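You operate a simulated robot arm through the tools that you are given. There is no shell and no other tool.

The job below is to be done with a simulated robot arm. You get a single attempt, and the scene is never put back.

TASK
Set the saddle to the ring on the rider card and put the drink bottle in its cage.
Fine: free the seat lever, slide the saddle, clamp the lever again. Set down upright: drink bottle. Where these are worked on the way, their far stop is far enough and under half their travel is too little: seat lever.
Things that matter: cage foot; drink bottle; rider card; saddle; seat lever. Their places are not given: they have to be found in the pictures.

Only the result counts: the job must be done as asked and must still hold three seconds after the hand-in. Knocking over, shifting, dropping, spilling or breaking anything else fails it.

THE ROBOT
A 6-joint arm with a three-finger gripper, fixed in place. Base frame: the origin is on the floor under the middle of its stand, x ahead of it, y to its left, z up. Lengths are in m, angles in degrees, forces in N, time in s.
It reaches about 1.213 m from its shoulder. Its first joint turns from -166.0 to 166.0 degrees. Payload 4.89 kg.
The tool frame sits at the grasp point between the pads (the TCP): z along the fingers, y along the line on which they close. The tips reach 0.03 m beyond it. The gripper opens to 0.164 m; its body begins 0.125 m behind the TCP.
Orientation is that of the tool frame in the base frame, as [roll, pitch, yaw] about the fixed x, y, z axes, in that order (R = Rz(yaw) Ry(pitch) Rx(roll)). With the fingers straight down and closing along the base's y, the tool's x points along the base's -x, its y along +y and its z along -z.

THE INTERFACE
- The arm moves only by the tool jog_arm. Its argument "motion" is a list of rows, each a list of 3 entries, a list of its own where there are three numbers: the turn, a rotation vector about the base's x, y, z in degrees, then the shift along the base's x, y, z in m, then the finger opening in m, from 0 to 0.164. In form: [[[rx, ry, rz], [tx, ty, tz], grip], ...]. A call has 1 to 20 rows; each row shifts and turns the commanded pose from where the row before left it. A row lasts 0.2 s, in which the tool goes at most 0.05 m and 8.6 degrees; a call with a longer step from one row to the next is refused whole, and so is a gripper value outside its range. Where a pose cannot be reached the arm comes as near as it can. A force on the tool above 70 N (or 10 N above the force at the start of the call, whichever is more), or a blocked arm, ends the call early, and 0.2 s more pass. The fingers move at their own pace (about 0.108 m/s each) and stop on an object; they squeeze with about 20 N. The grip force told is the motor's: it shows also when the fingers shut on nothing. Time passes only in rows, and 0.2 s behind the last, so rows that do not move let the fingers close. It gives the time, the measured TCP pose, the force on the tool (base axes), the opening and the grip force at its end, in the units of the frame above (readings bear some noise), with the torque about the TCP (base axes, N m) and any sound that the robot's microphone picked up.
- Cameras (640 x 400 px; columns grow to the right, rows downward): "scene" is fixed at [0.0476, -0.5007, 1.5441]; the picture's right is [0.27, -0.96, 0.00], its down [-0.55, -0.16, -0.82] and it looks along [0.79, 0.22, -0.57] (base axes); focal length 267 px, centre (320, 200). "wrist" rides on the gripper at [0.076, -0.002, -0.152] in the tool frame; the picture's right is [0.02, 1.00, 0.00], its down [-0.88, 0.02, -0.47] and it looks along [-0.47, 0.01, 0.88] (tool axes); focal length 247 px, centre (320, 200).
- camera(camera): a new picture of that camera. The clock stands still meanwhile.
- move_column(by): moves the trunk up (or, below 0, down) by that many m; the arm rides with it, the base frame stays. It gives what a move gives, with no picture.
- probe_pixels(camera, pixels): for up to 12 pixels [column, row] of the newest picture of that camera ("zoom" is the newest enlarged one), the place [x, y, z] in the base frame of the surface seen there, good to about 0.003 m, but the place of the scene camera against the robot may be out by one fixed shift of up to 0.012 m in any direction. The clock stands still meanwhile.
- zoom(camera, box): a new picture of the part [left, top, right, bottom] of that camera's present view, enlarged. The clock stands still meanwhile.
- job_done(): hands the job in; it is judged then, once.

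Unless the task says otherwise, let go and move clear before handing in.

The tools are called after "Call:" by a JSON object that holds its "fn" and its "kwargs". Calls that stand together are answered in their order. jog_arm: Moves the arm, as the interface text tells. Its arguments: {"type":"object","properties":{"motion":{"type":"array","items":{"type":"array"}}},"required":["motion"]} The other tools are called the same way: move_column (by) moves the trunk up or down; camera (camera) takes a picture; probe_pixels (camera, pixels) gives the place of the surface under pixels of a picture; zoom (camera, box) takes an enlarged picture of a part of a camera's view; job_done () hands the job in.

At the start:

```text
time_s: 0.0
ee_pos: [0.6081, -0.1811, 1.404]
tcp_rot: [180.0, 0.0, -179.9]
force: [0.7, -0.5, 0.7]
moment: [0.03, -0.01, 0.01]
grip_width: 0.164
finger_force: 0.1
trunk travel left (down, up): [-0.275, 0.115]
```

scene: 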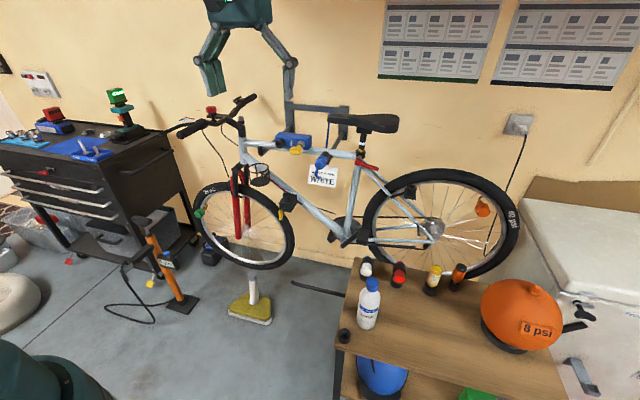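
wrist: 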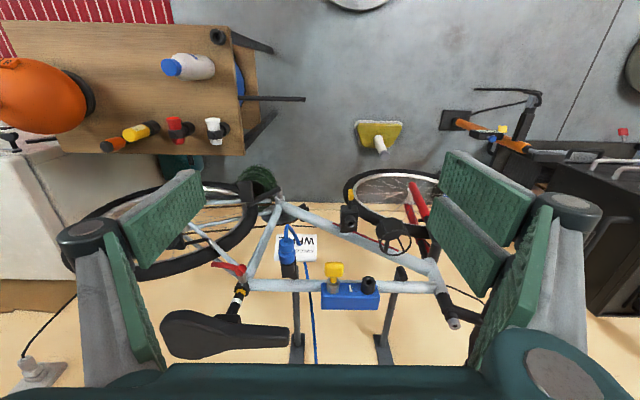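

The pictures show the bike on a stand, the saddle near (365,122) in the scene picture, a red lever near (367,165), a card at (323,177), and a bottle at (369,303). I'll zoom in to look at the details.

Call:
{"fn": "zoom", "kwargs": {"camera": "scene", "box": [230, 90, 430, 215]}}

Call:
{"fn": "zoom", "kwargs": {"camera": "scene", "box": [300, 150, 360, 200]}}

Call:
{"fn": "zoom", "kwargs": {"camera": "wrist", "box": [150, 170, 470, 370]}}

Call:
{"fn": "zoom", "kwargs": {"camera": "scene", "box": [320, 240, 520, 365]}}

```text
3.20 times, centred on (330, 152) of scene
```

zoom: 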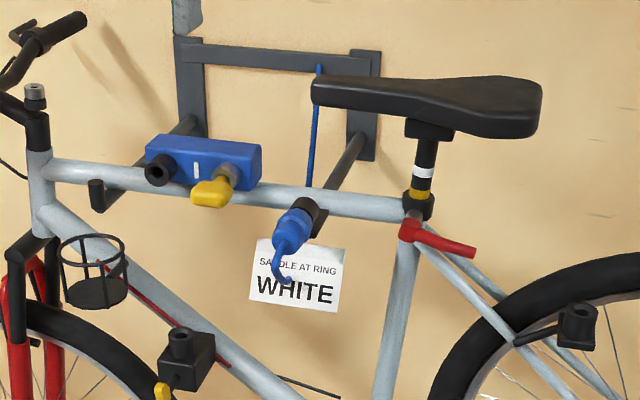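

```text
8.00 times, centred on (330, 175) of scene
```

zoom: 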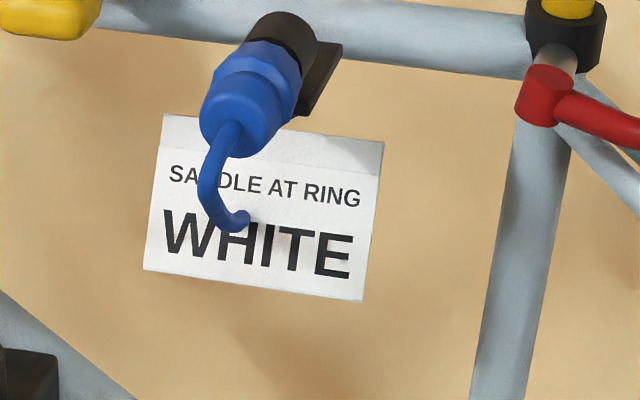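

```text
2.00 times, centred on (310, 270) of wrist
```

zoom: 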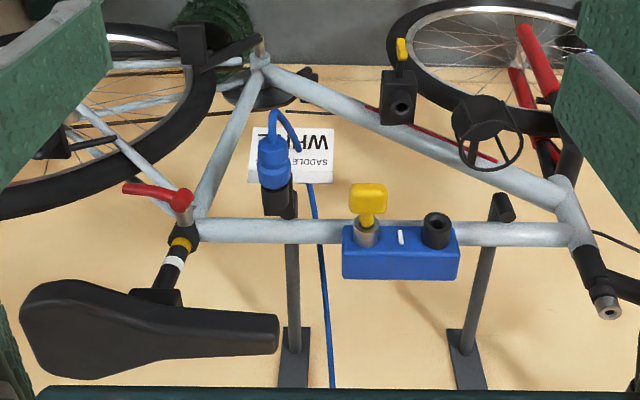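

```text
3.20 times, centred on (420, 302) of scene
```

zoom: 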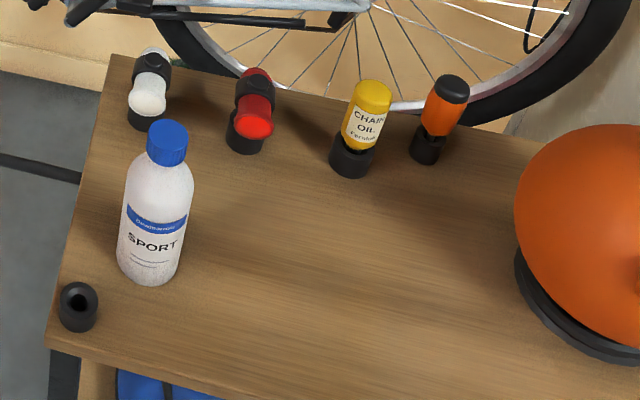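

The card reads "SADDLE AT RING WHITE". The seat post shows a white ring above a yellow one, with the yellow right at the collar. I'll zoom in on the post, lever, cage and bottle and probe them.

Call:
{"fn": "zoom", "kwargs": {"camera": "scene", "box": [340, 105, 404, 185]}}

Call:
{"fn": "probe_pixels", "kwargs": {"camera": "scene", "pixels": [[362, 144], [362, 150], [361, 155], [357, 162], [378, 168], [335, 118], [395, 125], [365, 115], [260, 182], [248, 166], [268, 166], [260, 170]]}}

Call:
{"fn": "zoom", "kwargs": {"camera": "scene", "box": [230, 150, 300, 200]}}

```text
5.00 times, centred on (372, 145) of scene
```

zoom: 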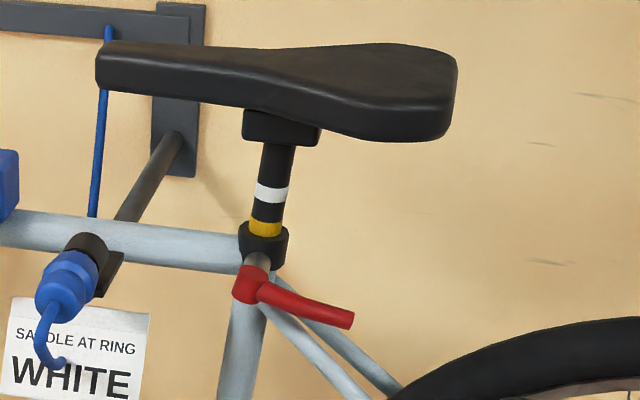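

```text
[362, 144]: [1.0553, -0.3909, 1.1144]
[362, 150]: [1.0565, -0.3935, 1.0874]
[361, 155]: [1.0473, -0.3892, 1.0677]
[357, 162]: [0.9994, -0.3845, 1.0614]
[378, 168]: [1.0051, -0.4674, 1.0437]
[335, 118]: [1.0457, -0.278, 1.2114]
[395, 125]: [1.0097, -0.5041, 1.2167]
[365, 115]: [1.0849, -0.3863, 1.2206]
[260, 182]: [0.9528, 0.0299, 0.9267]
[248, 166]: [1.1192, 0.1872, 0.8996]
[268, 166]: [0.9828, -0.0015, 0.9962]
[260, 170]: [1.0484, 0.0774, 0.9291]
```

```text
8.00 times, centred on (265, 175) of scene
```

zoom: 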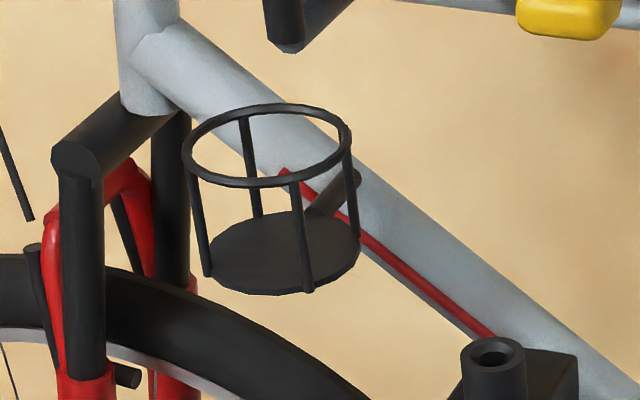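

The lever boss sits at about (1.0,-0.385,1.06) and its tip at about (1.005,-0.467,1.044); the cage is near (0.95,0.03,0.95). I'll probe the bottle, the post rings, the cage and nearby obstacles.

Call:
{"fn": "probe_pixels", "kwargs": {"camera": "scene", "pixels": [[373, 283], [365, 283], [381, 283], [370, 300], [368, 325], [362, 328], [378, 310], [358, 310], [400, 330], [345, 333], [366, 268], [400, 270]]}}

Call:
{"fn": "zoom", "kwargs": {"camera": "scene", "box": [340, 105, 404, 185]}}

Call:
{"fn": "probe_pixels", "kwargs": {"camera": "zoom", "pixels": [[273, 160], [271, 185], [270, 193], [267, 212], [264, 220], [263, 231], [262, 245], [250, 285], [262, 287], [350, 322], [258, 262], [280, 125]]}}

```text
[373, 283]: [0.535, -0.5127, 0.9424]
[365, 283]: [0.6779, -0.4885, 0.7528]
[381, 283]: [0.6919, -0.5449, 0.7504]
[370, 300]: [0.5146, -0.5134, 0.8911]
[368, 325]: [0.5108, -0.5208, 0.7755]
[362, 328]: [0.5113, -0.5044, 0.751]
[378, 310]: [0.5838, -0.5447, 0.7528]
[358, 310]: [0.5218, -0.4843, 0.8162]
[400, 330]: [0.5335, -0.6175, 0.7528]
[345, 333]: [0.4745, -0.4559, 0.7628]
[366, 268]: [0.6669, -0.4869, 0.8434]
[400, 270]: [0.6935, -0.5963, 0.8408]
```

```text
5.00 times, centred on (372, 145) of scene
```

zoom: 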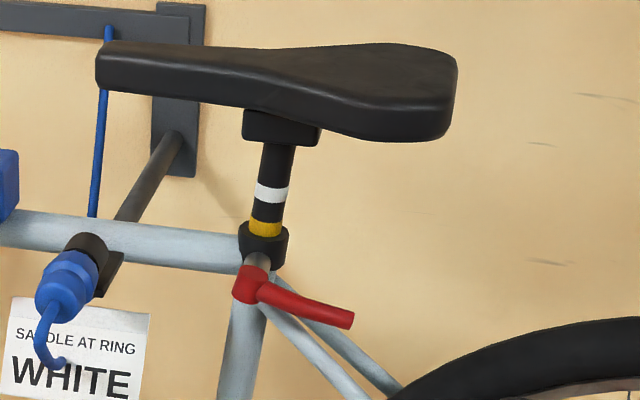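

```text
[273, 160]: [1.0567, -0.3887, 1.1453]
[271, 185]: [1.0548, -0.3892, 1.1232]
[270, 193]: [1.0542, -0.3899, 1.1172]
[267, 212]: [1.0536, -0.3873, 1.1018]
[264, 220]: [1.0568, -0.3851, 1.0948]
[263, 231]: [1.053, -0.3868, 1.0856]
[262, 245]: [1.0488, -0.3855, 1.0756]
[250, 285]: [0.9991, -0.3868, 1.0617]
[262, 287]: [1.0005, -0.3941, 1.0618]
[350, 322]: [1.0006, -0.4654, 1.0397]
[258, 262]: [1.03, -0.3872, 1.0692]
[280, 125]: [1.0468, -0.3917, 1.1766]
```

The post looks close to vertical, with white at z≈1.118 and yellow at z≈1.09, right at the collar. I'll move the wrist camera to a level view of the seat post and lever, staying well clear of them.

Call:
{"fn": "jog_arm", "kwargs": {"motion": [[[0, -6, 0], [0.017, -0.0209, -0.03], 0.164], [[0, -6, 0], [0.017, -0.0209, -0.03], 0.164], [[0, -6, 0], [0.017, -0.0209, -0.03], 0.164], [[0, -6, 0], [0.017, -0.0209, -0.03], 0.164], [[0, -6, 0], [0.017, -0.0209, -0.03], 0.164], [[0, -6, 0], [0.017, -0.0209, -0.03], 0.164], [[0, -6, 0], [0.017, -0.0209, -0.03], 0.164], [[0, -6, 0], [0.017, -0.0209, -0.03], 0.164], [[0, -6, 0], [0.017, -0.0209, -0.03], 0.164], [[0, -6, 0], [0.017, -0.0209, -0.03], 0.164]]}}

Call:
{"fn": "camera", "kwargs": {"camera": "wrist"}}

Call:
{"fn": "camera", "kwargs": {"camera": "scene"}}

```text
time_s: 2.2
ee_pos: [0.7789, -0.3898, 1.106]
tcp_rot: [-180.0, 60.1, -180.0]
force: [-0.2, 1.0, 0.7]
moment: [-0.11, 0.04, -0.2]
grip_width: 0.1639
finger_force: 0.0
trunk travel left (down, up): [-0.275, 0.115]
```

```text
taken
```

wrist: 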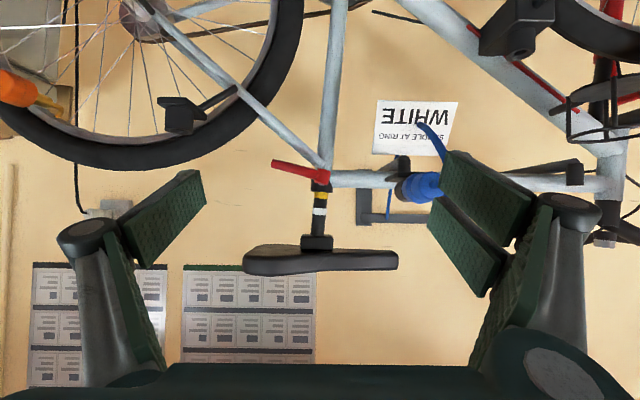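

```text
taken
```

scene: 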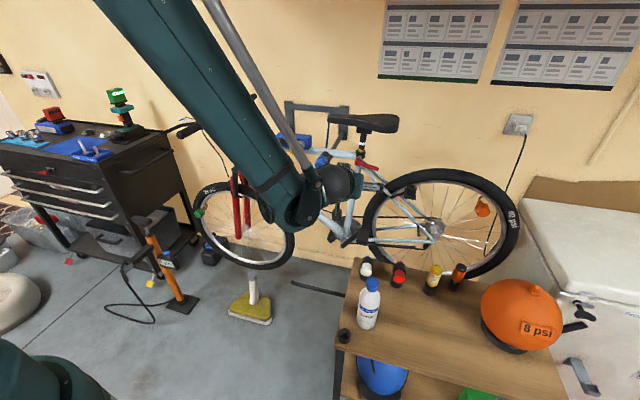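

The wrist view is upside down but shows the post at (318,205), the lever at (300,168) and the saddle at (318,260). I'll zoom in there and probe.

Call:
{"fn": "zoom", "kwargs": {"camera": "wrist", "box": [260, 145, 372, 215]}}

Call:
{"fn": "probe_pixels", "kwargs": {"camera": "wrist", "pixels": [[320, 175], [274, 164], [300, 170], [319, 200], [319, 211], [318, 230], [317, 241], [250, 260], [390, 260], [317, 260], [317, 270], [326, 165]]}}

```text
5.71 times, centred on (316, 180) of wrist
```

zoom: 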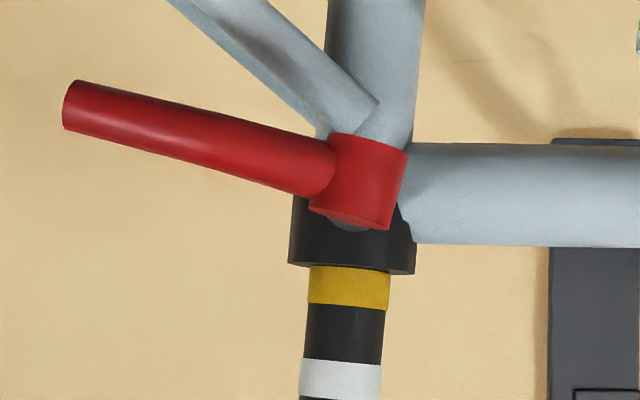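

```text
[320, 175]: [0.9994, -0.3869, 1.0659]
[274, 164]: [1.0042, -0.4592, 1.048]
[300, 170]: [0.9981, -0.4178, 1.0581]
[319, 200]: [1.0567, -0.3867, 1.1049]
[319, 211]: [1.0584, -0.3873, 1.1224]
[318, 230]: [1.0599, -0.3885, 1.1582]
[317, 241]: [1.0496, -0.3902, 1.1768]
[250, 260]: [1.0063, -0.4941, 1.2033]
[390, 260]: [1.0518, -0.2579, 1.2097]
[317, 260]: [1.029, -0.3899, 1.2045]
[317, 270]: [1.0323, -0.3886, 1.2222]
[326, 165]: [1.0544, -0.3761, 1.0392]
```

From the level view the boss is a short cylinder with its axis across the lever, and a grey stub runs back to the collar. I'll zoom in on it from the scene camera to work out the hinge axis.

Call:
{"fn": "zoom", "kwargs": {"camera": "scene", "box": [344, 142, 384, 172]}}

Call:
{"fn": "zoom", "kwargs": {"camera": "wrist", "box": [296, 155, 344, 185]}}

Call:
{"fn": "probe_pixels", "kwargs": {"camera": "zoom", "pixels": [[320, 250], [290, 250], [345, 250], [250, 250], [320, 290], [345, 300], [300, 330], [345, 345], [400, 350], [260, 350], [330, 200], [200, 230]]}}

```text
13.33 times, centred on (364, 157) of scene
```

zoom: 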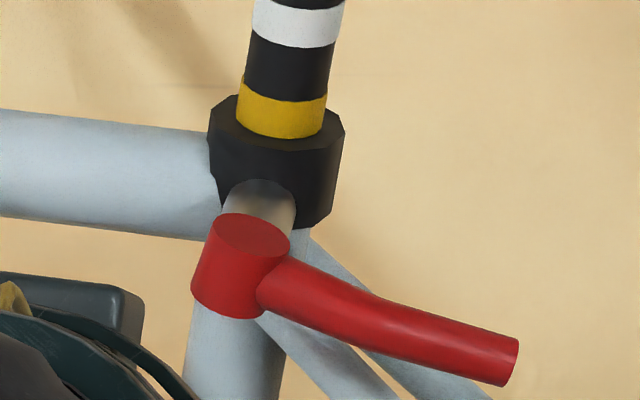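

```text
13.33 times, centred on (320, 170) of wrist
```

zoom: 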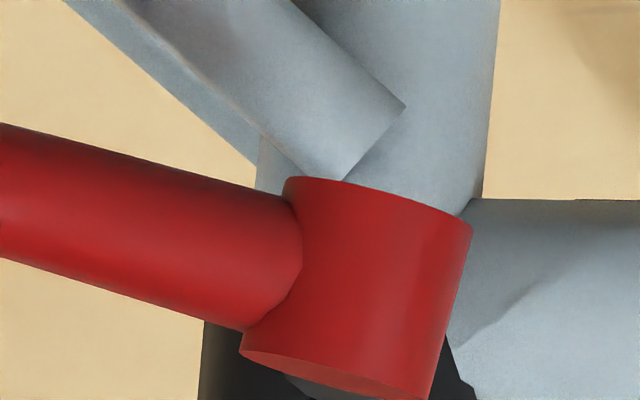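

```text
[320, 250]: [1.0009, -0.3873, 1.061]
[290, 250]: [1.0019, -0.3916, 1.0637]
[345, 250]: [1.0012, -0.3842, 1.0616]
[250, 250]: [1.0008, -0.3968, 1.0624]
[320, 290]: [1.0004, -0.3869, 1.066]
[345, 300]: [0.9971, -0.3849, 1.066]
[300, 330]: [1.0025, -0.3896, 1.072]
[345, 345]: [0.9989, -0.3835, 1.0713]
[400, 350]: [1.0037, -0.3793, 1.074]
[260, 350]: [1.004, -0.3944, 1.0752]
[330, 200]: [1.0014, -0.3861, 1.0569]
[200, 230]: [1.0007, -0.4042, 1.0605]
```

The boss axis is close to vertical (tilted about 14°) on a stub along x, so it looks like a cam lever that swings out toward -x. Before moving in I'll probe the saddle extents, the blue hook and the tubes near the lever.

Call:
{"fn": "probe_pixels", "kwargs": {"camera": "wrist", "pixels": [[420, 186], [400, 192], [404, 165], [440, 150], [285, 130], [340, 180], [300, 150], [270, 245], [250, 252], [340, 252], [190, 105], [265, 130]]}}

Call:
{"fn": "probe_pixels", "kwargs": {"camera": "scene", "pixels": [[332, 116], [345, 114], [372, 114], [396, 118], [393, 130], [375, 131], [355, 128], [340, 122], [400, 122], [385, 115], [330, 120], [365, 133]]}}

```text
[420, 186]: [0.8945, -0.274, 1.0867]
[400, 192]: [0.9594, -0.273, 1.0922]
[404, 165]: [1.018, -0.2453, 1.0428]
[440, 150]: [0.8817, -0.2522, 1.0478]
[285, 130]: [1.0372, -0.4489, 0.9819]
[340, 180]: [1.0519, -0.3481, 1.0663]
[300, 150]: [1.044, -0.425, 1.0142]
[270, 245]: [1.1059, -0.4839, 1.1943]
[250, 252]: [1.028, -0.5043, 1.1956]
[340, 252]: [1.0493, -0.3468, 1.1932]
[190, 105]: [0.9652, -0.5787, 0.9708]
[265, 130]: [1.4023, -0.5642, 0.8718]
```

```text
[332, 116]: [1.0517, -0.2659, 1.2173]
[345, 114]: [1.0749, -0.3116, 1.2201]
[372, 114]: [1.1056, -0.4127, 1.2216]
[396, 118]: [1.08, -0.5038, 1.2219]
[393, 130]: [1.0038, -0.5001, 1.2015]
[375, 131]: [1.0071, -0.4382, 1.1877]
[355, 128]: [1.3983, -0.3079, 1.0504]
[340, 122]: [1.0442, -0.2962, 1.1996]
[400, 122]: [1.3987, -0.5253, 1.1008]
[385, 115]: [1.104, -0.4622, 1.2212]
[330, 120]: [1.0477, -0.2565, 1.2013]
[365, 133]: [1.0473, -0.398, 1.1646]
```

The saddle spans x 1.0–1.14 and y -0.505 to -0.255, with its underside at z 1.19. A blue hook sticks out at y≈-0.27 from x 0.88. I'll turn the hand level with the fingers pointing +x and closing vertically, still at x≈0.8.

Call:
{"fn": "jog_arm", "kwargs": {"motion": [[[0, -7.5, 0], [0.001, -0.003, -0.003], 0.1], [[0, -7.5, 0], [0.001, -0.003, -0.003], 0.08], [[0, -7.5, 0], [0.001, -0.003, -0.003], 0.08], [[0, -7.5, 0], [0.001, -0.003, -0.003], 0.08], [[-8.2, 0, 0], [0.001, -0.0035, -0.004], 0.08], [[-8.2, 0, 0], [0.001, -0.0035, -0.004], 0.08], [[-8.2, 0, 0], [0.001, -0.0035, -0.004], 0.08], [[-8.2, 0, 0], [0.001, -0.0035, -0.004], 0.08], [[-8.2, 0, 0], [0.001, -0.0035, -0.004], 0.08], [[-8.2, 0, 0], [0.001, -0.0035, -0.004], 0.08], [[-8.2, 0, 0], [0.001, -0.0035, -0.004], 0.08], [[-8.2, 0, 0], [0.001, -0.0035, -0.004], 0.08], [[-8.2, 0, 0], [0.001, -0.0035, -0.004], 0.08], [[-8.2, 0, 0], [0.001, -0.0035, -0.003], 0.08], [[-8, 0, 0], [0.001, -0.0035, -0.003], 0.08]]}}

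Call:
{"fn": "camera", "kwargs": {"camera": "wrist"}}

Call:
{"fn": "camera", "kwargs": {"camera": "scene"}}

```text
time_s: 5.4
ee_pos: [0.8148, -0.4526, 1.0756]
tcp_rot: [-93.7, 3.3, -90.9]
force: [0.0, 0.1, -0.6]
moment: [-0.02, -0.02, 0.13]
grip_width: 0.0799
finger_force: 0.1
out of reach, approached as far as the arm can: row 3, 4, 8, 15
trunk travel left (down, up): [-0.275, 0.115]
```

```text
taken
```

wrist: 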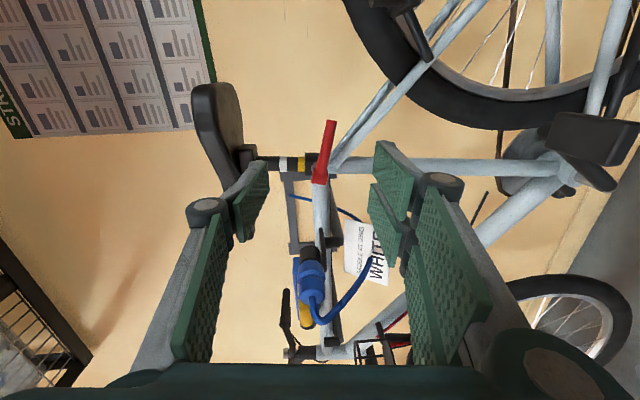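

```text
taken
```

scene: 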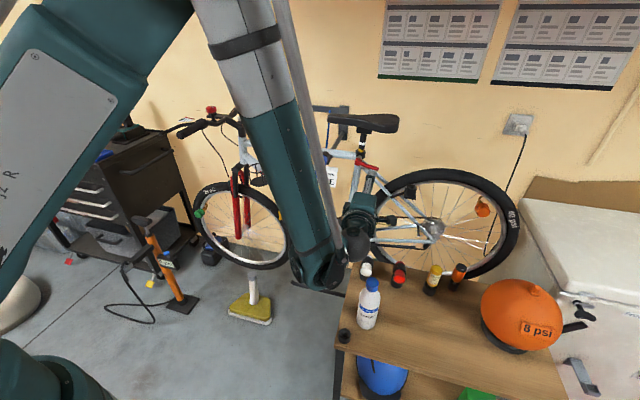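

The hand is level with small errors, and the wrist camera sees the red lever at (328,145) with the boss toward the collar. In the scene view the arm's wrist is low, near (320,275), so I'll check where it is relative to the bottle.

Call:
{"fn": "probe_pixels", "kwargs": {"camera": "scene", "pixels": [[320, 280], [305, 280], [340, 275], [358, 245], [300, 200], [280, 120], [235, 50], [355, 215]]}}

Call:
{"fn": "probe_pixels", "kwargs": {"camera": "wrist", "pixels": [[332, 124], [328, 145], [325, 165], [319, 182], [311, 164], [285, 164], [302, 163], [245, 195], [400, 180], [320, 155]]}}

Call:
{"fn": "jog_arm", "kwargs": {"motion": [[[0, 0, 0], [0, 0, 0], 0.08]]}}

```text
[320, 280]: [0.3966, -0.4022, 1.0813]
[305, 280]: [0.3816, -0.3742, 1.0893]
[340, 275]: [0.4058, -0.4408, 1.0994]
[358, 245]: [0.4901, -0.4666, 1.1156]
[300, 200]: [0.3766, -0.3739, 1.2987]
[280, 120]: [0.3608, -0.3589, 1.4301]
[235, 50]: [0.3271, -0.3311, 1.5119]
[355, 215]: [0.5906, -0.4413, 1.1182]
```

```text
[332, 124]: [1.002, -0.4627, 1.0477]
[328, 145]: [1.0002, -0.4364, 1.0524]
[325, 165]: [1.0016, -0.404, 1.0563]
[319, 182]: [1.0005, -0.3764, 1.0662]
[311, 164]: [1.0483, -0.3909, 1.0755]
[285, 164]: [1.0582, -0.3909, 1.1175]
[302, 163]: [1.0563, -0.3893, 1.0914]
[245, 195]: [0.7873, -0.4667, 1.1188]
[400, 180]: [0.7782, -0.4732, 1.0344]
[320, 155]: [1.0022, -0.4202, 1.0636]
```

```text
time_s: 5.8
ee_pos: [0.8149, -0.451, 1.075]
tcp_rot: [-93.9, 3.3, -90.8]
force: [-0.4, 0.4, 0.2]
moment: [-0.01, 0.02, -0.05]
grip_width: 0.0799
finger_force: 0.0
trunk travel left (down, up): [-0.275, 0.115]
```

The wrist is at z≈1.08, clear of the bottle. The lever centreline at y=-0.445 is z≈1.051 and x≈1.008. I'll align to the lever's slope, narrow the opening and advance partway.

Call:
{"fn": "jog_arm", "kwargs": {"motion": [[[5, 0, 0], [0.02, 0.002, -0.008], 0.06], [[5, 0, 0], [0.025, 0.002, -0.008], 0.055], [[0, 0, 0], [0.025, 0.002, -0.008], 0.055], [[0, 0, 0], [0.025, 0, 0], 0.055], [[0, 0, 0], [0.02, 0, 0], 0.055]]}}

Call:
{"fn": "camera", "kwargs": {"camera": "wrist"}}

```text
time_s: 7.0
ee_pos: [0.9302, -0.4469, 1.051]
tcp_rot: [-93.9, 13.5, -90.8]
force: [-0.3, 0.8, 0.1]
moment: [0.01, -0.01, -0.03]
grip_width: 0.0549
finger_force: 0.1
trunk travel left (down, up): [-0.275, 0.115]
```

```text
taken
```

wrist: 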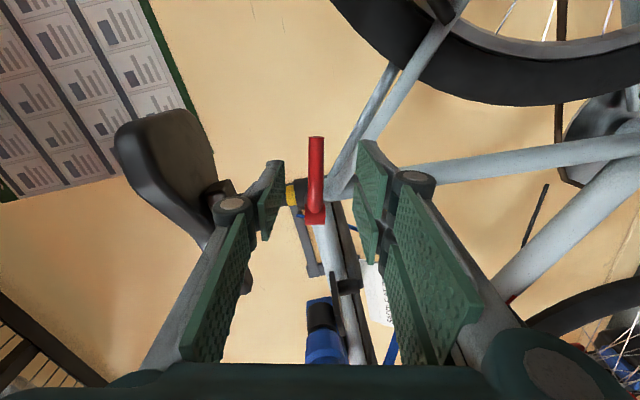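

The lever at (315,165) is centred between the fingers. I'll advance to x≈0.992 and close on it.

Call:
{"fn": "jog_arm", "kwargs": {"motion": [[[0, 0, 0], [0.025, 0, 0.003], 0.055], [[0, 0, 0], [0.025, 0, 0.002], 0.055], [[0, 0, 0], [0.012, 0, 0.001], 0.055], [[0, 0, 0], [0, 0, 0], 0.03], [[0, 0, 0], [0, 0, 0], 0.005], [[0, 0, 0], [0, 0, 0], 0.005], [[0, 0, 0], [0, 0, 0], 0.005]]}}

Call:
{"fn": "camera", "kwargs": {"camera": "wrist"}}

```text
time_s: 8.6
ee_pos: [0.9926, -0.4461, 1.0563]
tcp_rot: [-94.0, 13.4, -90.8]
force: [-10.5, 13.1, -38.3]
moment: [0.62, 0.73, 0.15]
grip_width: 0.0254
finger_force: 20.3
trunk travel left (down, up): [-0.275, 0.115]
```

```text
taken
```

wrist: 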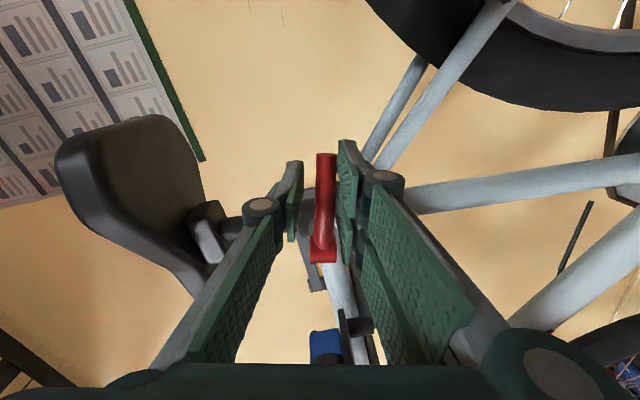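

Only the lower pads touch: the force is -38 N in z and there is a gap on the upper side at (300,200). The hand sits about 5 mm high, so I'll lower it while gripping to centre the lever.

Call:
{"fn": "jog_arm", "kwargs": {"motion": [[[0, 0, 0], [0, 0, -0.003], 0.005], [[0, 0, 0], [0, 0, -0.002], 0.005], [[0, 0, 0], [0, 0, 0], 0.005]]}}

Call:
{"fn": "camera", "kwargs": {"camera": "wrist"}}

```text
time_s: 9.4
ee_pos: [0.9936, -0.4445, 1.0509]
tcp_rot: [-93.8, 13.4, -90.8]
force: [8.7, 22.5, -21.1]
moment: [0.97, 0.38, -0.11]
grip_width: 0.0169
finger_force: 44.8
trunk travel left (down, up): [-0.275, 0.115]
```

```text
taken
```

wrist: 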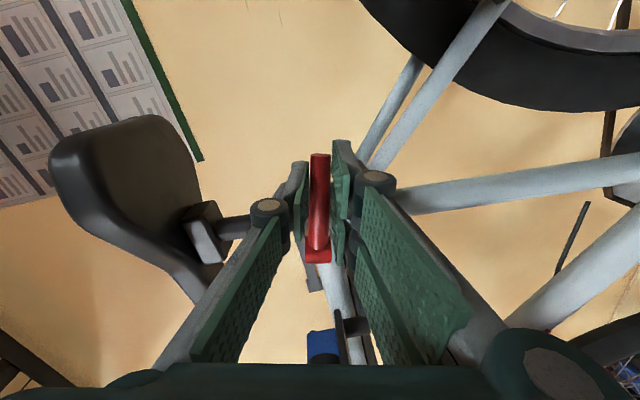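

Now the lever is firmly gripped (width 0.017, 45 N). I'll test a small pull toward -x to see if it swings.

Call:
{"fn": "jog_arm", "kwargs": {"motion": [[[0, 0, -3], [-0.004, 0, -0.001], 0.0], [[0, 0, -3], [-0.004, 0, 0], 0.0]]}}

Call:
{"fn": "zoom", "kwargs": {"camera": "wrist", "box": [240, 130, 400, 290]}}

```text
time_s: 10.0
ee_pos: [0.9856, -0.4446, 1.0513]
tcp_rot: [-93.8, 13.4, -96.7]
force: [11.1, 39.1, -7.0]
moment: [0.94, 0.07, 0.34]
grip_width: 0.017
finger_force: 44.7
trunk travel left (down, up): [-0.275, 0.115]
```

```text
2.50 times, centred on (320, 210) of wrist
```

zoom: 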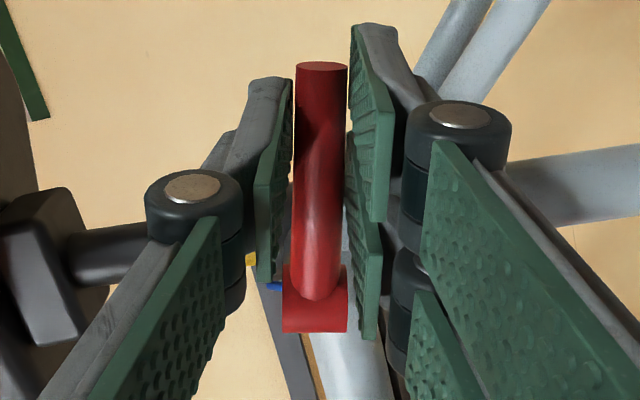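

The x-force stays low (11 N) while y rises to 39 N, which suggests the lever is following. I'll probe its tip and boss to confirm.

Call:
{"fn": "probe_pixels", "kwargs": {"camera": "zoom", "pixels": [[320, 75], [320, 110], [320, 180], [318, 240], [316, 315], [300, 315], [335, 315]]}}

Call:
{"fn": "zoom", "kwargs": {"camera": "scene", "box": [344, 135, 400, 177]}}

```text
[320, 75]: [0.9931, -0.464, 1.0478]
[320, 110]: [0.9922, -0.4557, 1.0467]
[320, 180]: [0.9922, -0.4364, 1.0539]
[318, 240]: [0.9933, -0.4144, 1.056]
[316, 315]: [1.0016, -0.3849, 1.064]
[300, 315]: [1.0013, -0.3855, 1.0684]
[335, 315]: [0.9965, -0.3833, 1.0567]
```

```text
9.52 times, centred on (372, 156) of scene
```

zoom: 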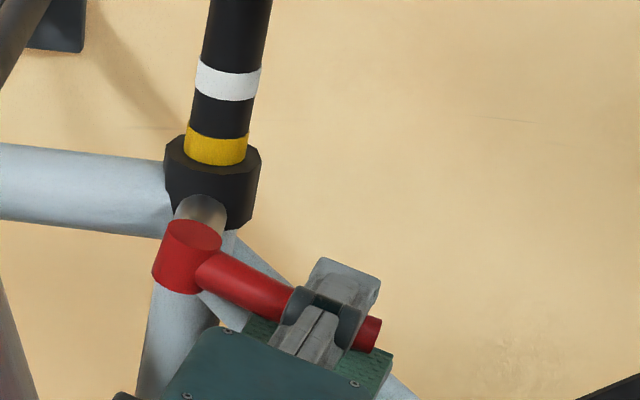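

The tip moved from x≈1.002 to 0.993 while the boss stayed put, so the lever swings about the near-vertical boss axis at about (1.011,-0.387). I'll carry it along that arc another 20°, easing the y-load.

Call:
{"fn": "jog_arm", "kwargs": {"motion": [[[0, 0.96, -3.88], [-0.0041, 0.0028, 0.0005], 0.0], [[0, 0.96, -3.88], [-0.0039, 0.0031, 0.0005], 0.0], [[0, 0.96, -3.88], [-0.0038, 0.0024, 0.0006], 0.0], [[0, 0.96, -3.88], [-0.0036, 0.0026, 0.0006], 0.0], [[0, 0.96, -3.88], [-0.0034, 0.0029, 0.0007], 0.0]]}}

Call:
{"fn": "camera", "kwargs": {"camera": "wrist"}}

Call:
{"fn": "zoom", "kwargs": {"camera": "scene", "box": [330, 135, 400, 187]}}

```text
time_s: 11.2
ee_pos: [0.9688, -0.4362, 1.0529]
tcp_rot: [-98.4, 12.5, -113.6]
force: [25.2, 8.5, 61.5]
moment: [0.03, -0.88, -0.53]
grip_width: 0.0168
finger_force: 45.0
out of reach, approached as far as the arm can: row 4, 5
trunk travel left (down, up): [-0.275, 0.115]
```

```text
taken
```

wrist: 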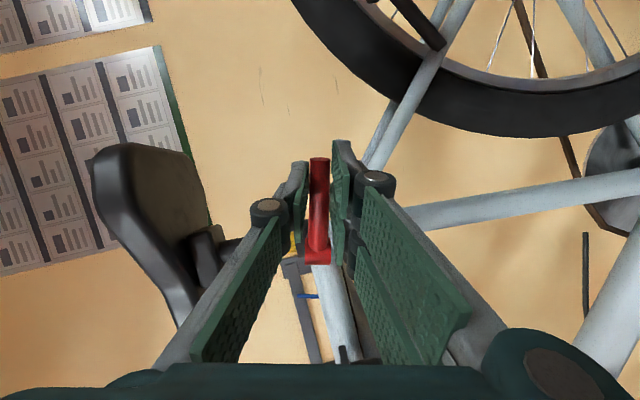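

```text
7.69 times, centred on (365, 161) of scene
```

zoom: 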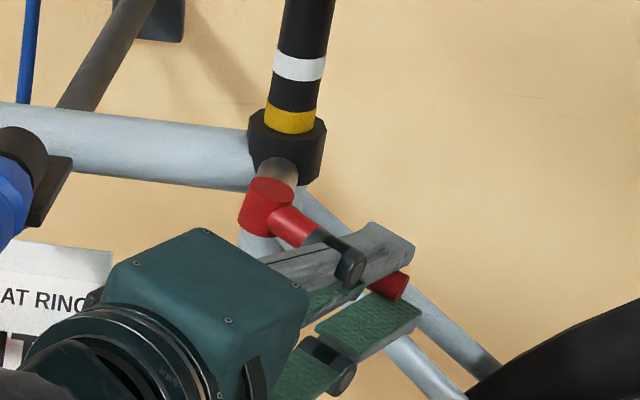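

The lever has swung to about 25°, but z-force is 61 N and the last two rows hit an arm limit. I'll relax the grip to unload it and check the arm pose.

Call:
{"fn": "jog_arm", "kwargs": {"motion": [[[0, 0, 0], [0, 0, 0], 0.03], [[0, 0, 0], [0, 0, 0], 0.035]]}}

Call:
{"fn": "camera", "kwargs": {"camera": "scene"}}

Call:
{"fn": "zoom", "kwargs": {"camera": "wrist", "box": [240, 130, 400, 290]}}

Call:
{"fn": "probe_pixels", "kwargs": {"camera": "zoom", "pixels": [[320, 75], [318, 110], [316, 180], [312, 240], [310, 322], [295, 322], [330, 322]]}}

```text
time_s: 11.8
ee_pos: [0.9705, -0.4357, 1.0478]
tcp_rot: [-98.9, 12.4, -113.5]
force: [0.0, -1.0, -0.2]
moment: [0.0, -0.01, 0.01]
grip_width: 0.0352
finger_force: 0.0
trunk travel left (down, up): [-0.275, 0.115]
```

```text
taken
```

scene: 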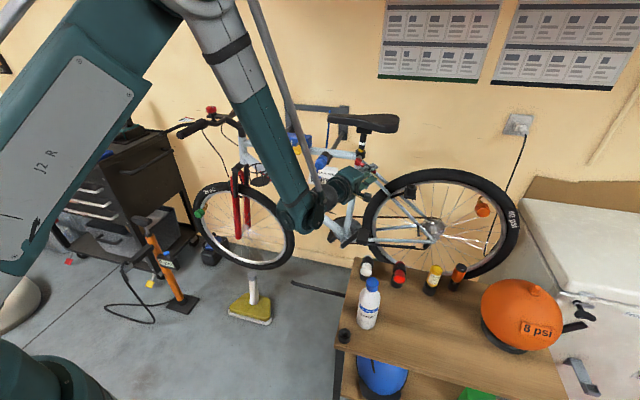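

```text
2.50 times, centred on (320, 210) of wrist
```

zoom: 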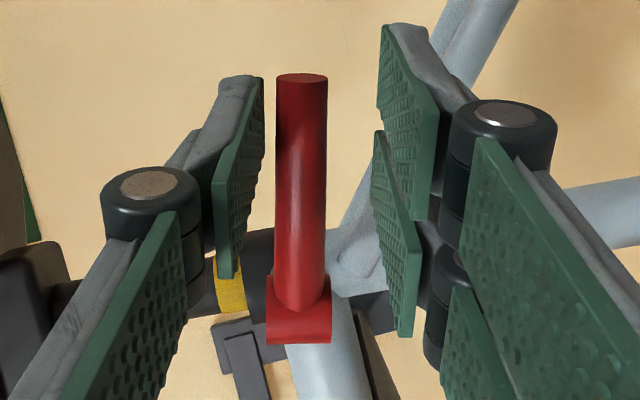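

```text
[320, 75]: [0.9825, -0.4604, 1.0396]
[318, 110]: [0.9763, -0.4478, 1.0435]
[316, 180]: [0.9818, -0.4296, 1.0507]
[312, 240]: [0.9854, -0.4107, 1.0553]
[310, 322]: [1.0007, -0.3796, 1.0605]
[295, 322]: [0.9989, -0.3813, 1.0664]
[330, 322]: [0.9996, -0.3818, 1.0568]
```

The lever is free of the pads and holds at roughly 20° open. The hand is limited by arm posture, so I'll check the arm's joint places to decide how to regain reach.

Call:
{"fn": "probe_pixels", "kwargs": {"camera": "scene", "pixels": [[30, 370], [10, 390], [60, 390], [70, 150], [10, 230], [120, 60], [200, 5], [235, 60], [270, 140], [298, 215], [310, 205], [345, 185]]}}

```text
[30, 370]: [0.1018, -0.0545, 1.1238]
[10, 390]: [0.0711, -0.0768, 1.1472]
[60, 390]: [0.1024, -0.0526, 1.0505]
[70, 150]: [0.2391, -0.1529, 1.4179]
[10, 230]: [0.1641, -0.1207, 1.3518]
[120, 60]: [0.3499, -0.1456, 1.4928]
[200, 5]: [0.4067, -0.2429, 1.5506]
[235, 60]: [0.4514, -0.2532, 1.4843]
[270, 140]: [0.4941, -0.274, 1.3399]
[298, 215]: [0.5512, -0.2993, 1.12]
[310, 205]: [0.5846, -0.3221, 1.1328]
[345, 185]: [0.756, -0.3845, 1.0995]
```

The forearm is steep and the elbow tightly folded, so lowering the trunk should give the hand more room. First I'll back the open fingers off the lever while turning back to a pose reached earlier.

Call:
{"fn": "jog_arm", "kwargs": {"motion": [[[0, 0, 0], [0, 0, 0.006], 0.045], [[0, 0, 4.5], [-0.02, -0.002, 0.0], 0.05], [[0, 0, 4.5], [-0.03, -0.003, 0.0], 0.05], [[0, 0, 4.5], [-0.03, -0.003, 0.003], 0.05], [[0, 0, 4.5], [-0.03, -0.003, 0.005], 0.05], [[0, 0, 4.5], [-0.02, -0.003, 0.01], 0.05]]}}

Call:
{"fn": "camera", "kwargs": {"camera": "wrist"}}

Call:
{"fn": "zoom", "kwargs": {"camera": "scene", "box": [330, 135, 400, 187]}}

```text
time_s: 13.2
ee_pos: [0.838, -0.4497, 1.0728]
tcp_rot: [-98.7, 12.4, -91.0]
force: [-0.6, 0.7, 0.3]
moment: [-0.05, 0.0, -0.04]
grip_width: 0.0499
finger_force: 0.0
trunk travel left (down, up): [-0.275, 0.115]
```

```text
taken
```

wrist: 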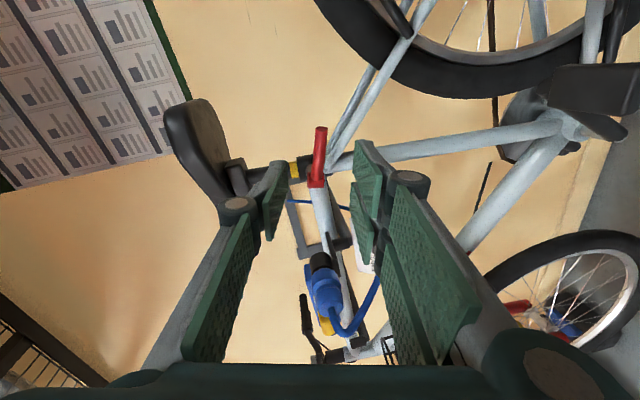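

```text
7.69 times, centred on (365, 161) of scene
```

zoom: 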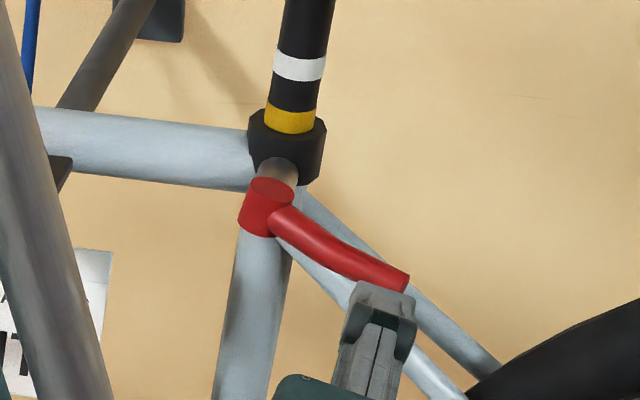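

The lever stays partly open. I'll raise the hand 0.25 m clear of everything, then lower the trunk by the same amount.

Call:
{"fn": "jog_arm", "kwargs": {"motion": [[[0, 0, 0], [0, 0.01, 0.042], 0.05], [[0, 0, 0], [0, 0.01, 0.042], 0.05], [[0, 0, 0], [0, 0.01, 0.042], 0.05], [[0, 0, 0], [0, 0.01, 0.042], 0.05], [[0, 0, 0], [0, 0, 0.042], 0.05], [[0, 0, 0], [0, 0, 0.042], 0.05]]}}

Call:
{"fn": "camera", "kwargs": {"camera": "scene"}}

```text
time_s: 14.6
ee_pos: [0.8389, -0.411, 1.3224]
tcp_rot: [-98.9, 12.4, -91.0]
force: [1.1, -0.4, 0.3]
moment: [-0.01, -0.02, 0.05]
grip_width: 0.05
finger_force: 0.1
trunk travel left (down, up): [-0.275, 0.115]
```

```text
taken
```

scene: 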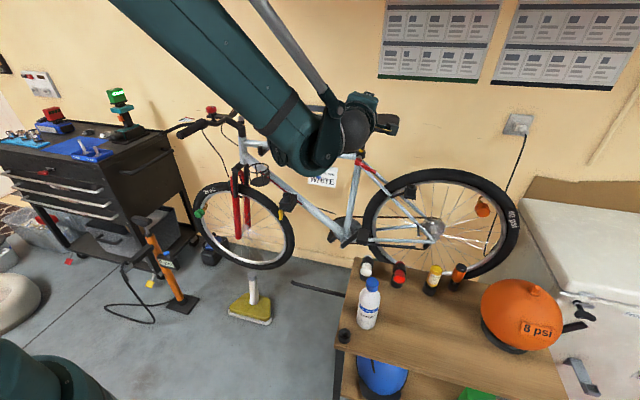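

The wrist is high and clear of the bench and bike. Lowering the trunk by 0.25 m now.

Call:
{"fn": "move_column", "kwargs": {"by": -0.25}}

Call:
{"fn": "camera", "kwargs": {"camera": "scene"}}

Call:
{"fn": "camera", "kwargs": {"camera": "wrist"}}

```text
time_s: 17.2
ee_pos: [0.8382, -0.4108, 1.0715]
tcp_rot: [-98.7, 12.4, -91.0]
force: [0.4, -0.7, -0.1]
moment: [0.01, 0.03, 0.0]
grip_width: 0.0502
finger_force: 0.0
trunk travel left (down, up): [-0.025, 0.365]
```

```text
taken
```

scene: 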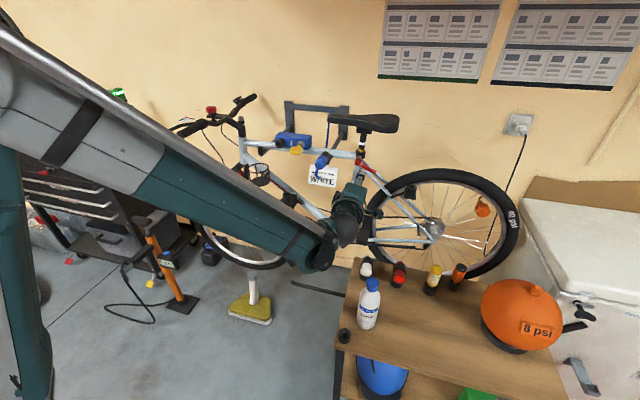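

```text
taken
```

wrist: 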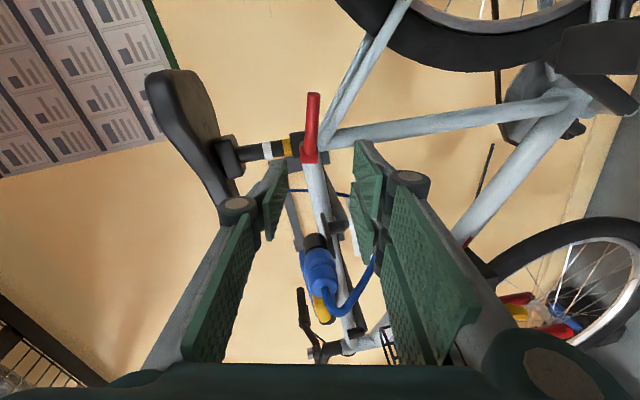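

The forearm is now nearly level and the lever shows at (310,125). I'll probe its present pose.

Call:
{"fn": "zoom", "kwargs": {"camera": "wrist", "box": [250, 75, 370, 195]}}

Call:
{"fn": "probe_pixels", "kwargs": {"camera": "zoom", "pixels": [[336, 130], [335, 170], [331, 220], [328, 270], [325, 310], [320, 385], [300, 440], [345, 440], [318, 445], [350, 300], [310, 300]]}}

```text
3.33 times, centred on (310, 135) of wrist
```

zoom: 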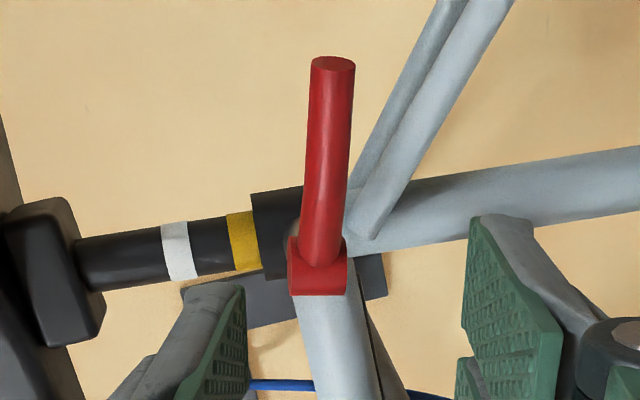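

```text
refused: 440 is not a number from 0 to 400
```

Call:
{"fn": "probe_pixels", "kwargs": {"camera": "zoom", "pixels": [[333, 64], [330, 90], [328, 130], [325, 170], [323, 210], [320, 245], [300, 280], [318, 280], [335, 280], [241, 240], [178, 250], [290, 190]]}}

```text
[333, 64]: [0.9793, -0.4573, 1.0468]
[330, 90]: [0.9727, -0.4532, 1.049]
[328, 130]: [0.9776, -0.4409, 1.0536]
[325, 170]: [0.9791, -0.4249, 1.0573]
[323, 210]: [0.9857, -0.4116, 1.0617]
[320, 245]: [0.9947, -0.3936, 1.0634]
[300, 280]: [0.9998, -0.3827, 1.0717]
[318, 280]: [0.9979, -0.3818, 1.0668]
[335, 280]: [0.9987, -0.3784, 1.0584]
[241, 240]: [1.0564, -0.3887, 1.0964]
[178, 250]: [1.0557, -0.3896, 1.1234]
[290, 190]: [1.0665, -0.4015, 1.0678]
```

The lever now points 20° outward, tip at about (0.981,-0.457,1.047). I'll level the hand and approach it again.

Call:
{"fn": "jog_arm", "kwargs": {"motion": [[[0, -4.3, 0], [0.02, -0.009, -0.006], 0.05], [[0, -4.2, 0], [0.02, -0.009, -0.006], 0.05], [[0, 0, 0], [0.03, -0.009, -0.006], 0.05], [[0, 0, 0], [0.02, 0, 0], 0.05]]}}

Call:
{"fn": "camera", "kwargs": {"camera": "wrist"}}

```text
time_s: 18.2
ee_pos: [0.9292, -0.4365, 1.054]
tcp_rot: [-89.9, 12.4, -89.2]
force: [-1.1, -0.1, 0.9]
moment: [0.01, 0.13, -0.06]
grip_width: 0.05
finger_force: 0.1
trunk travel left (down, up): [-0.025, 0.365]
```

```text
taken
```

wrist: 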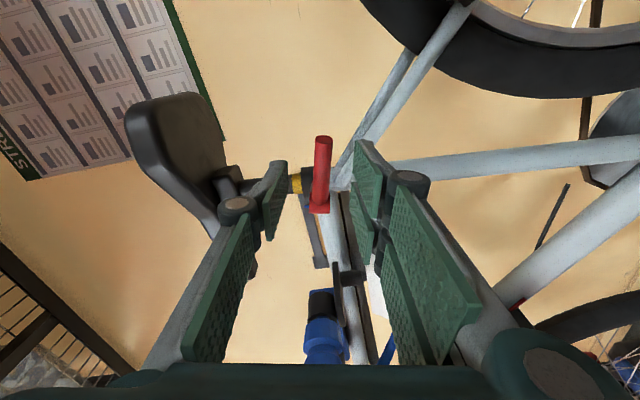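

No reach trouble this time, and the lever is centred at (321,175). Advancing 5 cm and closing.

Call:
{"fn": "jog_arm", "kwargs": {"motion": [[[0, 0, 0], [0.025, 0, 0], 0.05], [[0, 0, 0], [0.027, 0, 0], 0.05], [[0, 0, 0], [0, 0, 0], 0.03], [[0, 0, 0], [0, 0, 0], 0.015], [[0, 0, 0], [0, 0, 0], 0.0], [[0, 0, 0], [0, 0, 0], 0.0]]}}

Call:
{"fn": "zoom", "kwargs": {"camera": "wrist", "box": [220, 130, 420, 290]}}

```text
time_s: 19.6
ee_pos: [0.981, -0.4368, 1.0516]
tcp_rot: [-90.0, 12.4, -89.1]
force: [-3.0, 8.9, -27.8]
moment: [1.48, -0.49, 0.15]
grip_width: 0.017
finger_force: 44.8
trunk travel left (down, up): [-0.025, 0.365]
```

```text
2.50 times, centred on (320, 210) of wrist
```

zoom: 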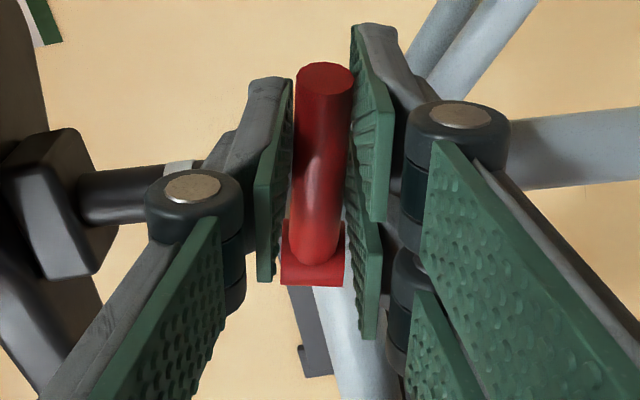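

Gripped again (45 N, width 0.017). Sweeping the lever about 20° further along its arc, easing down 2 mm to relieve the z-load.

Call:
{"fn": "jog_arm", "kwargs": {"motion": [[[0, 0.96, -3.88], [-0.0045, 0.0025, -0.0004], 0.0], [[0, 0.96, -3.88], [-0.0043, 0.0029, -0.0003], 0.0], [[0, 0.96, -3.88], [-0.004, 0.0033, 0.0008], 0.0], [[0, 0.96, -3.88], [-0.0037, 0.0036, 0.0009], 0.0]]}}

Call:
{"fn": "camera", "kwargs": {"camera": "wrist"}}

Call:
{"fn": "zoom", "kwargs": {"camera": "scene", "box": [310, 130, 400, 190]}}

```text
time_s: 20.6
ee_pos: [0.9642, -0.4251, 1.0552]
tcp_rot: [-93.9, 11.8, -105.5]
force: [28.6, -1.8, 35.3]
moment: [0.96, -0.75, -1.09]
grip_width: 0.0169
finger_force: 44.7
trunk travel left (down, up): [-0.025, 0.365]
```

```text
taken
```

wrist: 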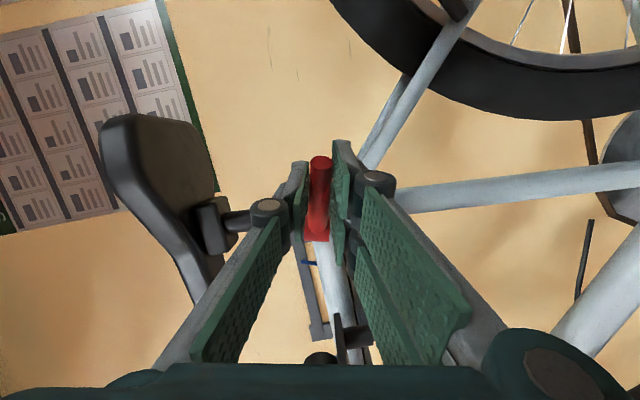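

```text
6.67 times, centred on (355, 160) of scene
```

zoom: 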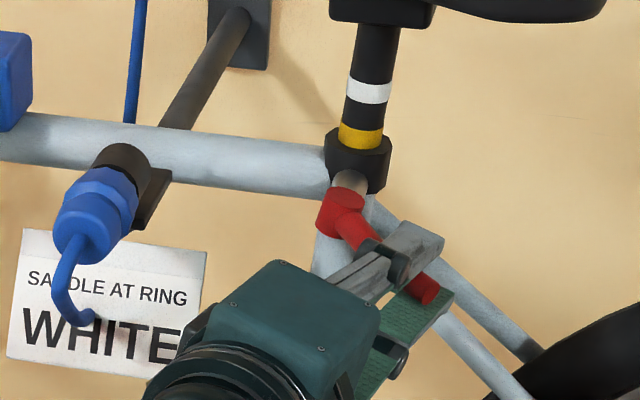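

The lever is at roughly 40° with forces within limits. I'll continue the arc, adding a little rise for the +35 N z-load and turning the hand less to keep clear of the blue hook.

Call:
{"fn": "jog_arm", "kwargs": {"motion": [[[0, 0.5, -2], [-0.0033, 0.0039, 0.002], 0.0], [[0, 0.5, -2], [-0.003, 0.0042, 0.002], 0.0], [[0, 0.5, -2], [-0.0026, 0.0044, 0.0018], 0.0], [[0, 0.5, -2], [-0.0022, 0.0047, 0.0014], 0.0]]}}

Call:
{"fn": "camera", "kwargs": {"camera": "wrist"}}

Call:
{"fn": "zoom", "kwargs": {"camera": "scene", "box": [310, 130, 400, 190]}}

```text
time_s: 21.6
ee_pos: [0.953, -0.4128, 1.0588]
tcp_rot: [-95.9, 11.4, -113.1]
force: [-5.5, -24.4, -8.3]
moment: [0.83, -0.7, -1.49]
grip_width: 0.0168
finger_force: 44.5
out of reach, approached as far as the arm can: row 4
trunk travel left (down, up): [-0.025, 0.365]
```

```text
taken
```

wrist: 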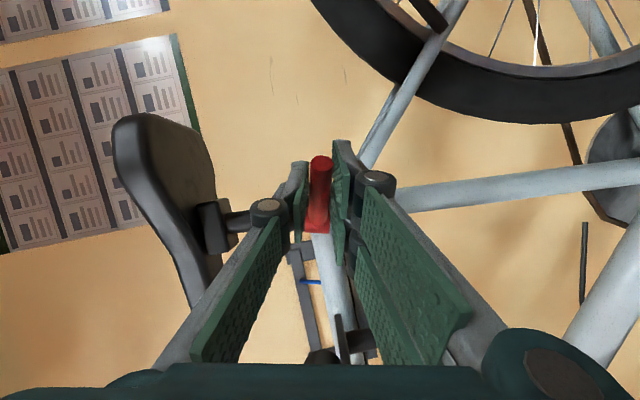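

```text
6.67 times, centred on (355, 160) of scene
```

zoom: 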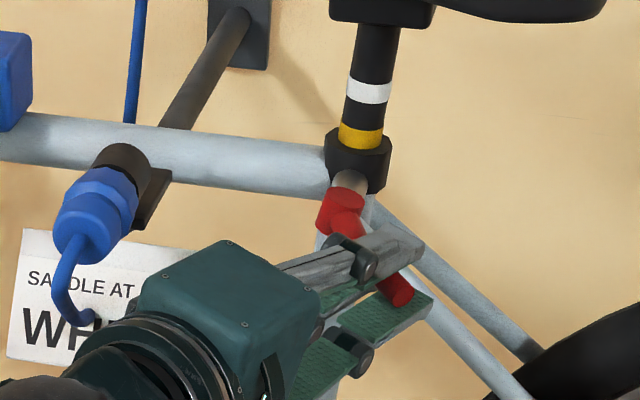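

The lever is at about 58° and the hand's yaw limit is reached. I'll release, back out while turning the hand the other way, and then push the lever on from its -y side with closed fingers.

Call:
{"fn": "jog_arm", "kwargs": {"motion": [[[0, 0, 0], [0, 0, 0], 0.035], [[0, 0, 0], [0, 0, 0], 0.05], [[0, 0, 6], [-0.025, -0.003, 0.0], 0.05], [[0, 0, 6], [-0.03, -0.006, 0.0], 0.05], [[0, 0, 6], [-0.03, -0.01, 0.0], 0.05], [[0, 0, 6], [-0.02, -0.02, 0.0], 0.05], [[0, 0, 6], [0, -0.03, 0.0], 0.03], [[0, 0, 6], [0, -0.02, 0.0], 0.0], [[0, 0, 6], [0, -0.01, 0.0], 0.0]]}}

Call:
{"fn": "camera", "kwargs": {"camera": "wrist"}}

Call:
{"fn": "zoom", "kwargs": {"camera": "scene", "box": [300, 130, 420, 210]}}

```text
time_s: 23.6
ee_pos: [0.8475, -0.5097, 1.0621]
tcp_rot: [-95.9, 11.2, -71.8]
force: [-0.6, 1.8, 1.9]
moment: [-0.12, 0.2, -0.28]
grip_width: 0.0
finger_force: 19.6
trunk travel left (down, up): [-0.025, 0.365]
```

```text
taken
```

wrist: 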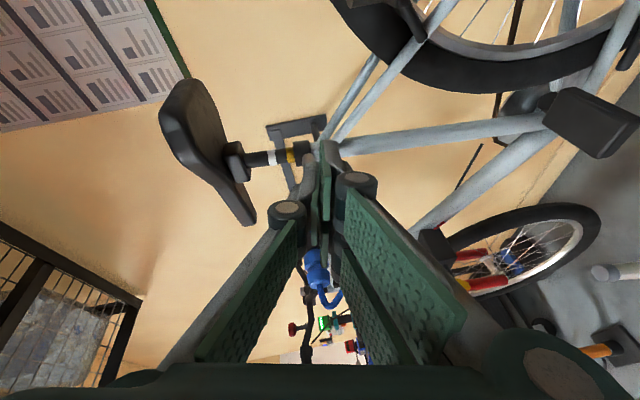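

```text
5.00 times, centred on (360, 170) of scene
```

zoom: 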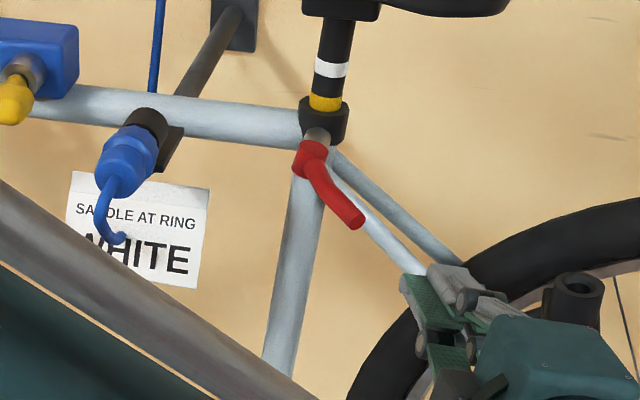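

The lever now points well outward in the scene view. I'll probe its points to get the present angle.

Call:
{"fn": "probe_pixels", "kwargs": {"camera": "zoom", "pixels": [[356, 222], [350, 212], [338, 195], [325, 178], [312, 150], [308, 165], [404, 275], [465, 270], [440, 340], [580, 290]]}}

```text
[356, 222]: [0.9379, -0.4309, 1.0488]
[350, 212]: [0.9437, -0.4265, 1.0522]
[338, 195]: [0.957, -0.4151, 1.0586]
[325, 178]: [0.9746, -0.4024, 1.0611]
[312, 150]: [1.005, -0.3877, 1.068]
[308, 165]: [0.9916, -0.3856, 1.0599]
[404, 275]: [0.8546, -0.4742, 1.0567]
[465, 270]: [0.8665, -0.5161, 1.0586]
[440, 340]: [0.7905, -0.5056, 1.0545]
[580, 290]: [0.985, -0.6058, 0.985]
```

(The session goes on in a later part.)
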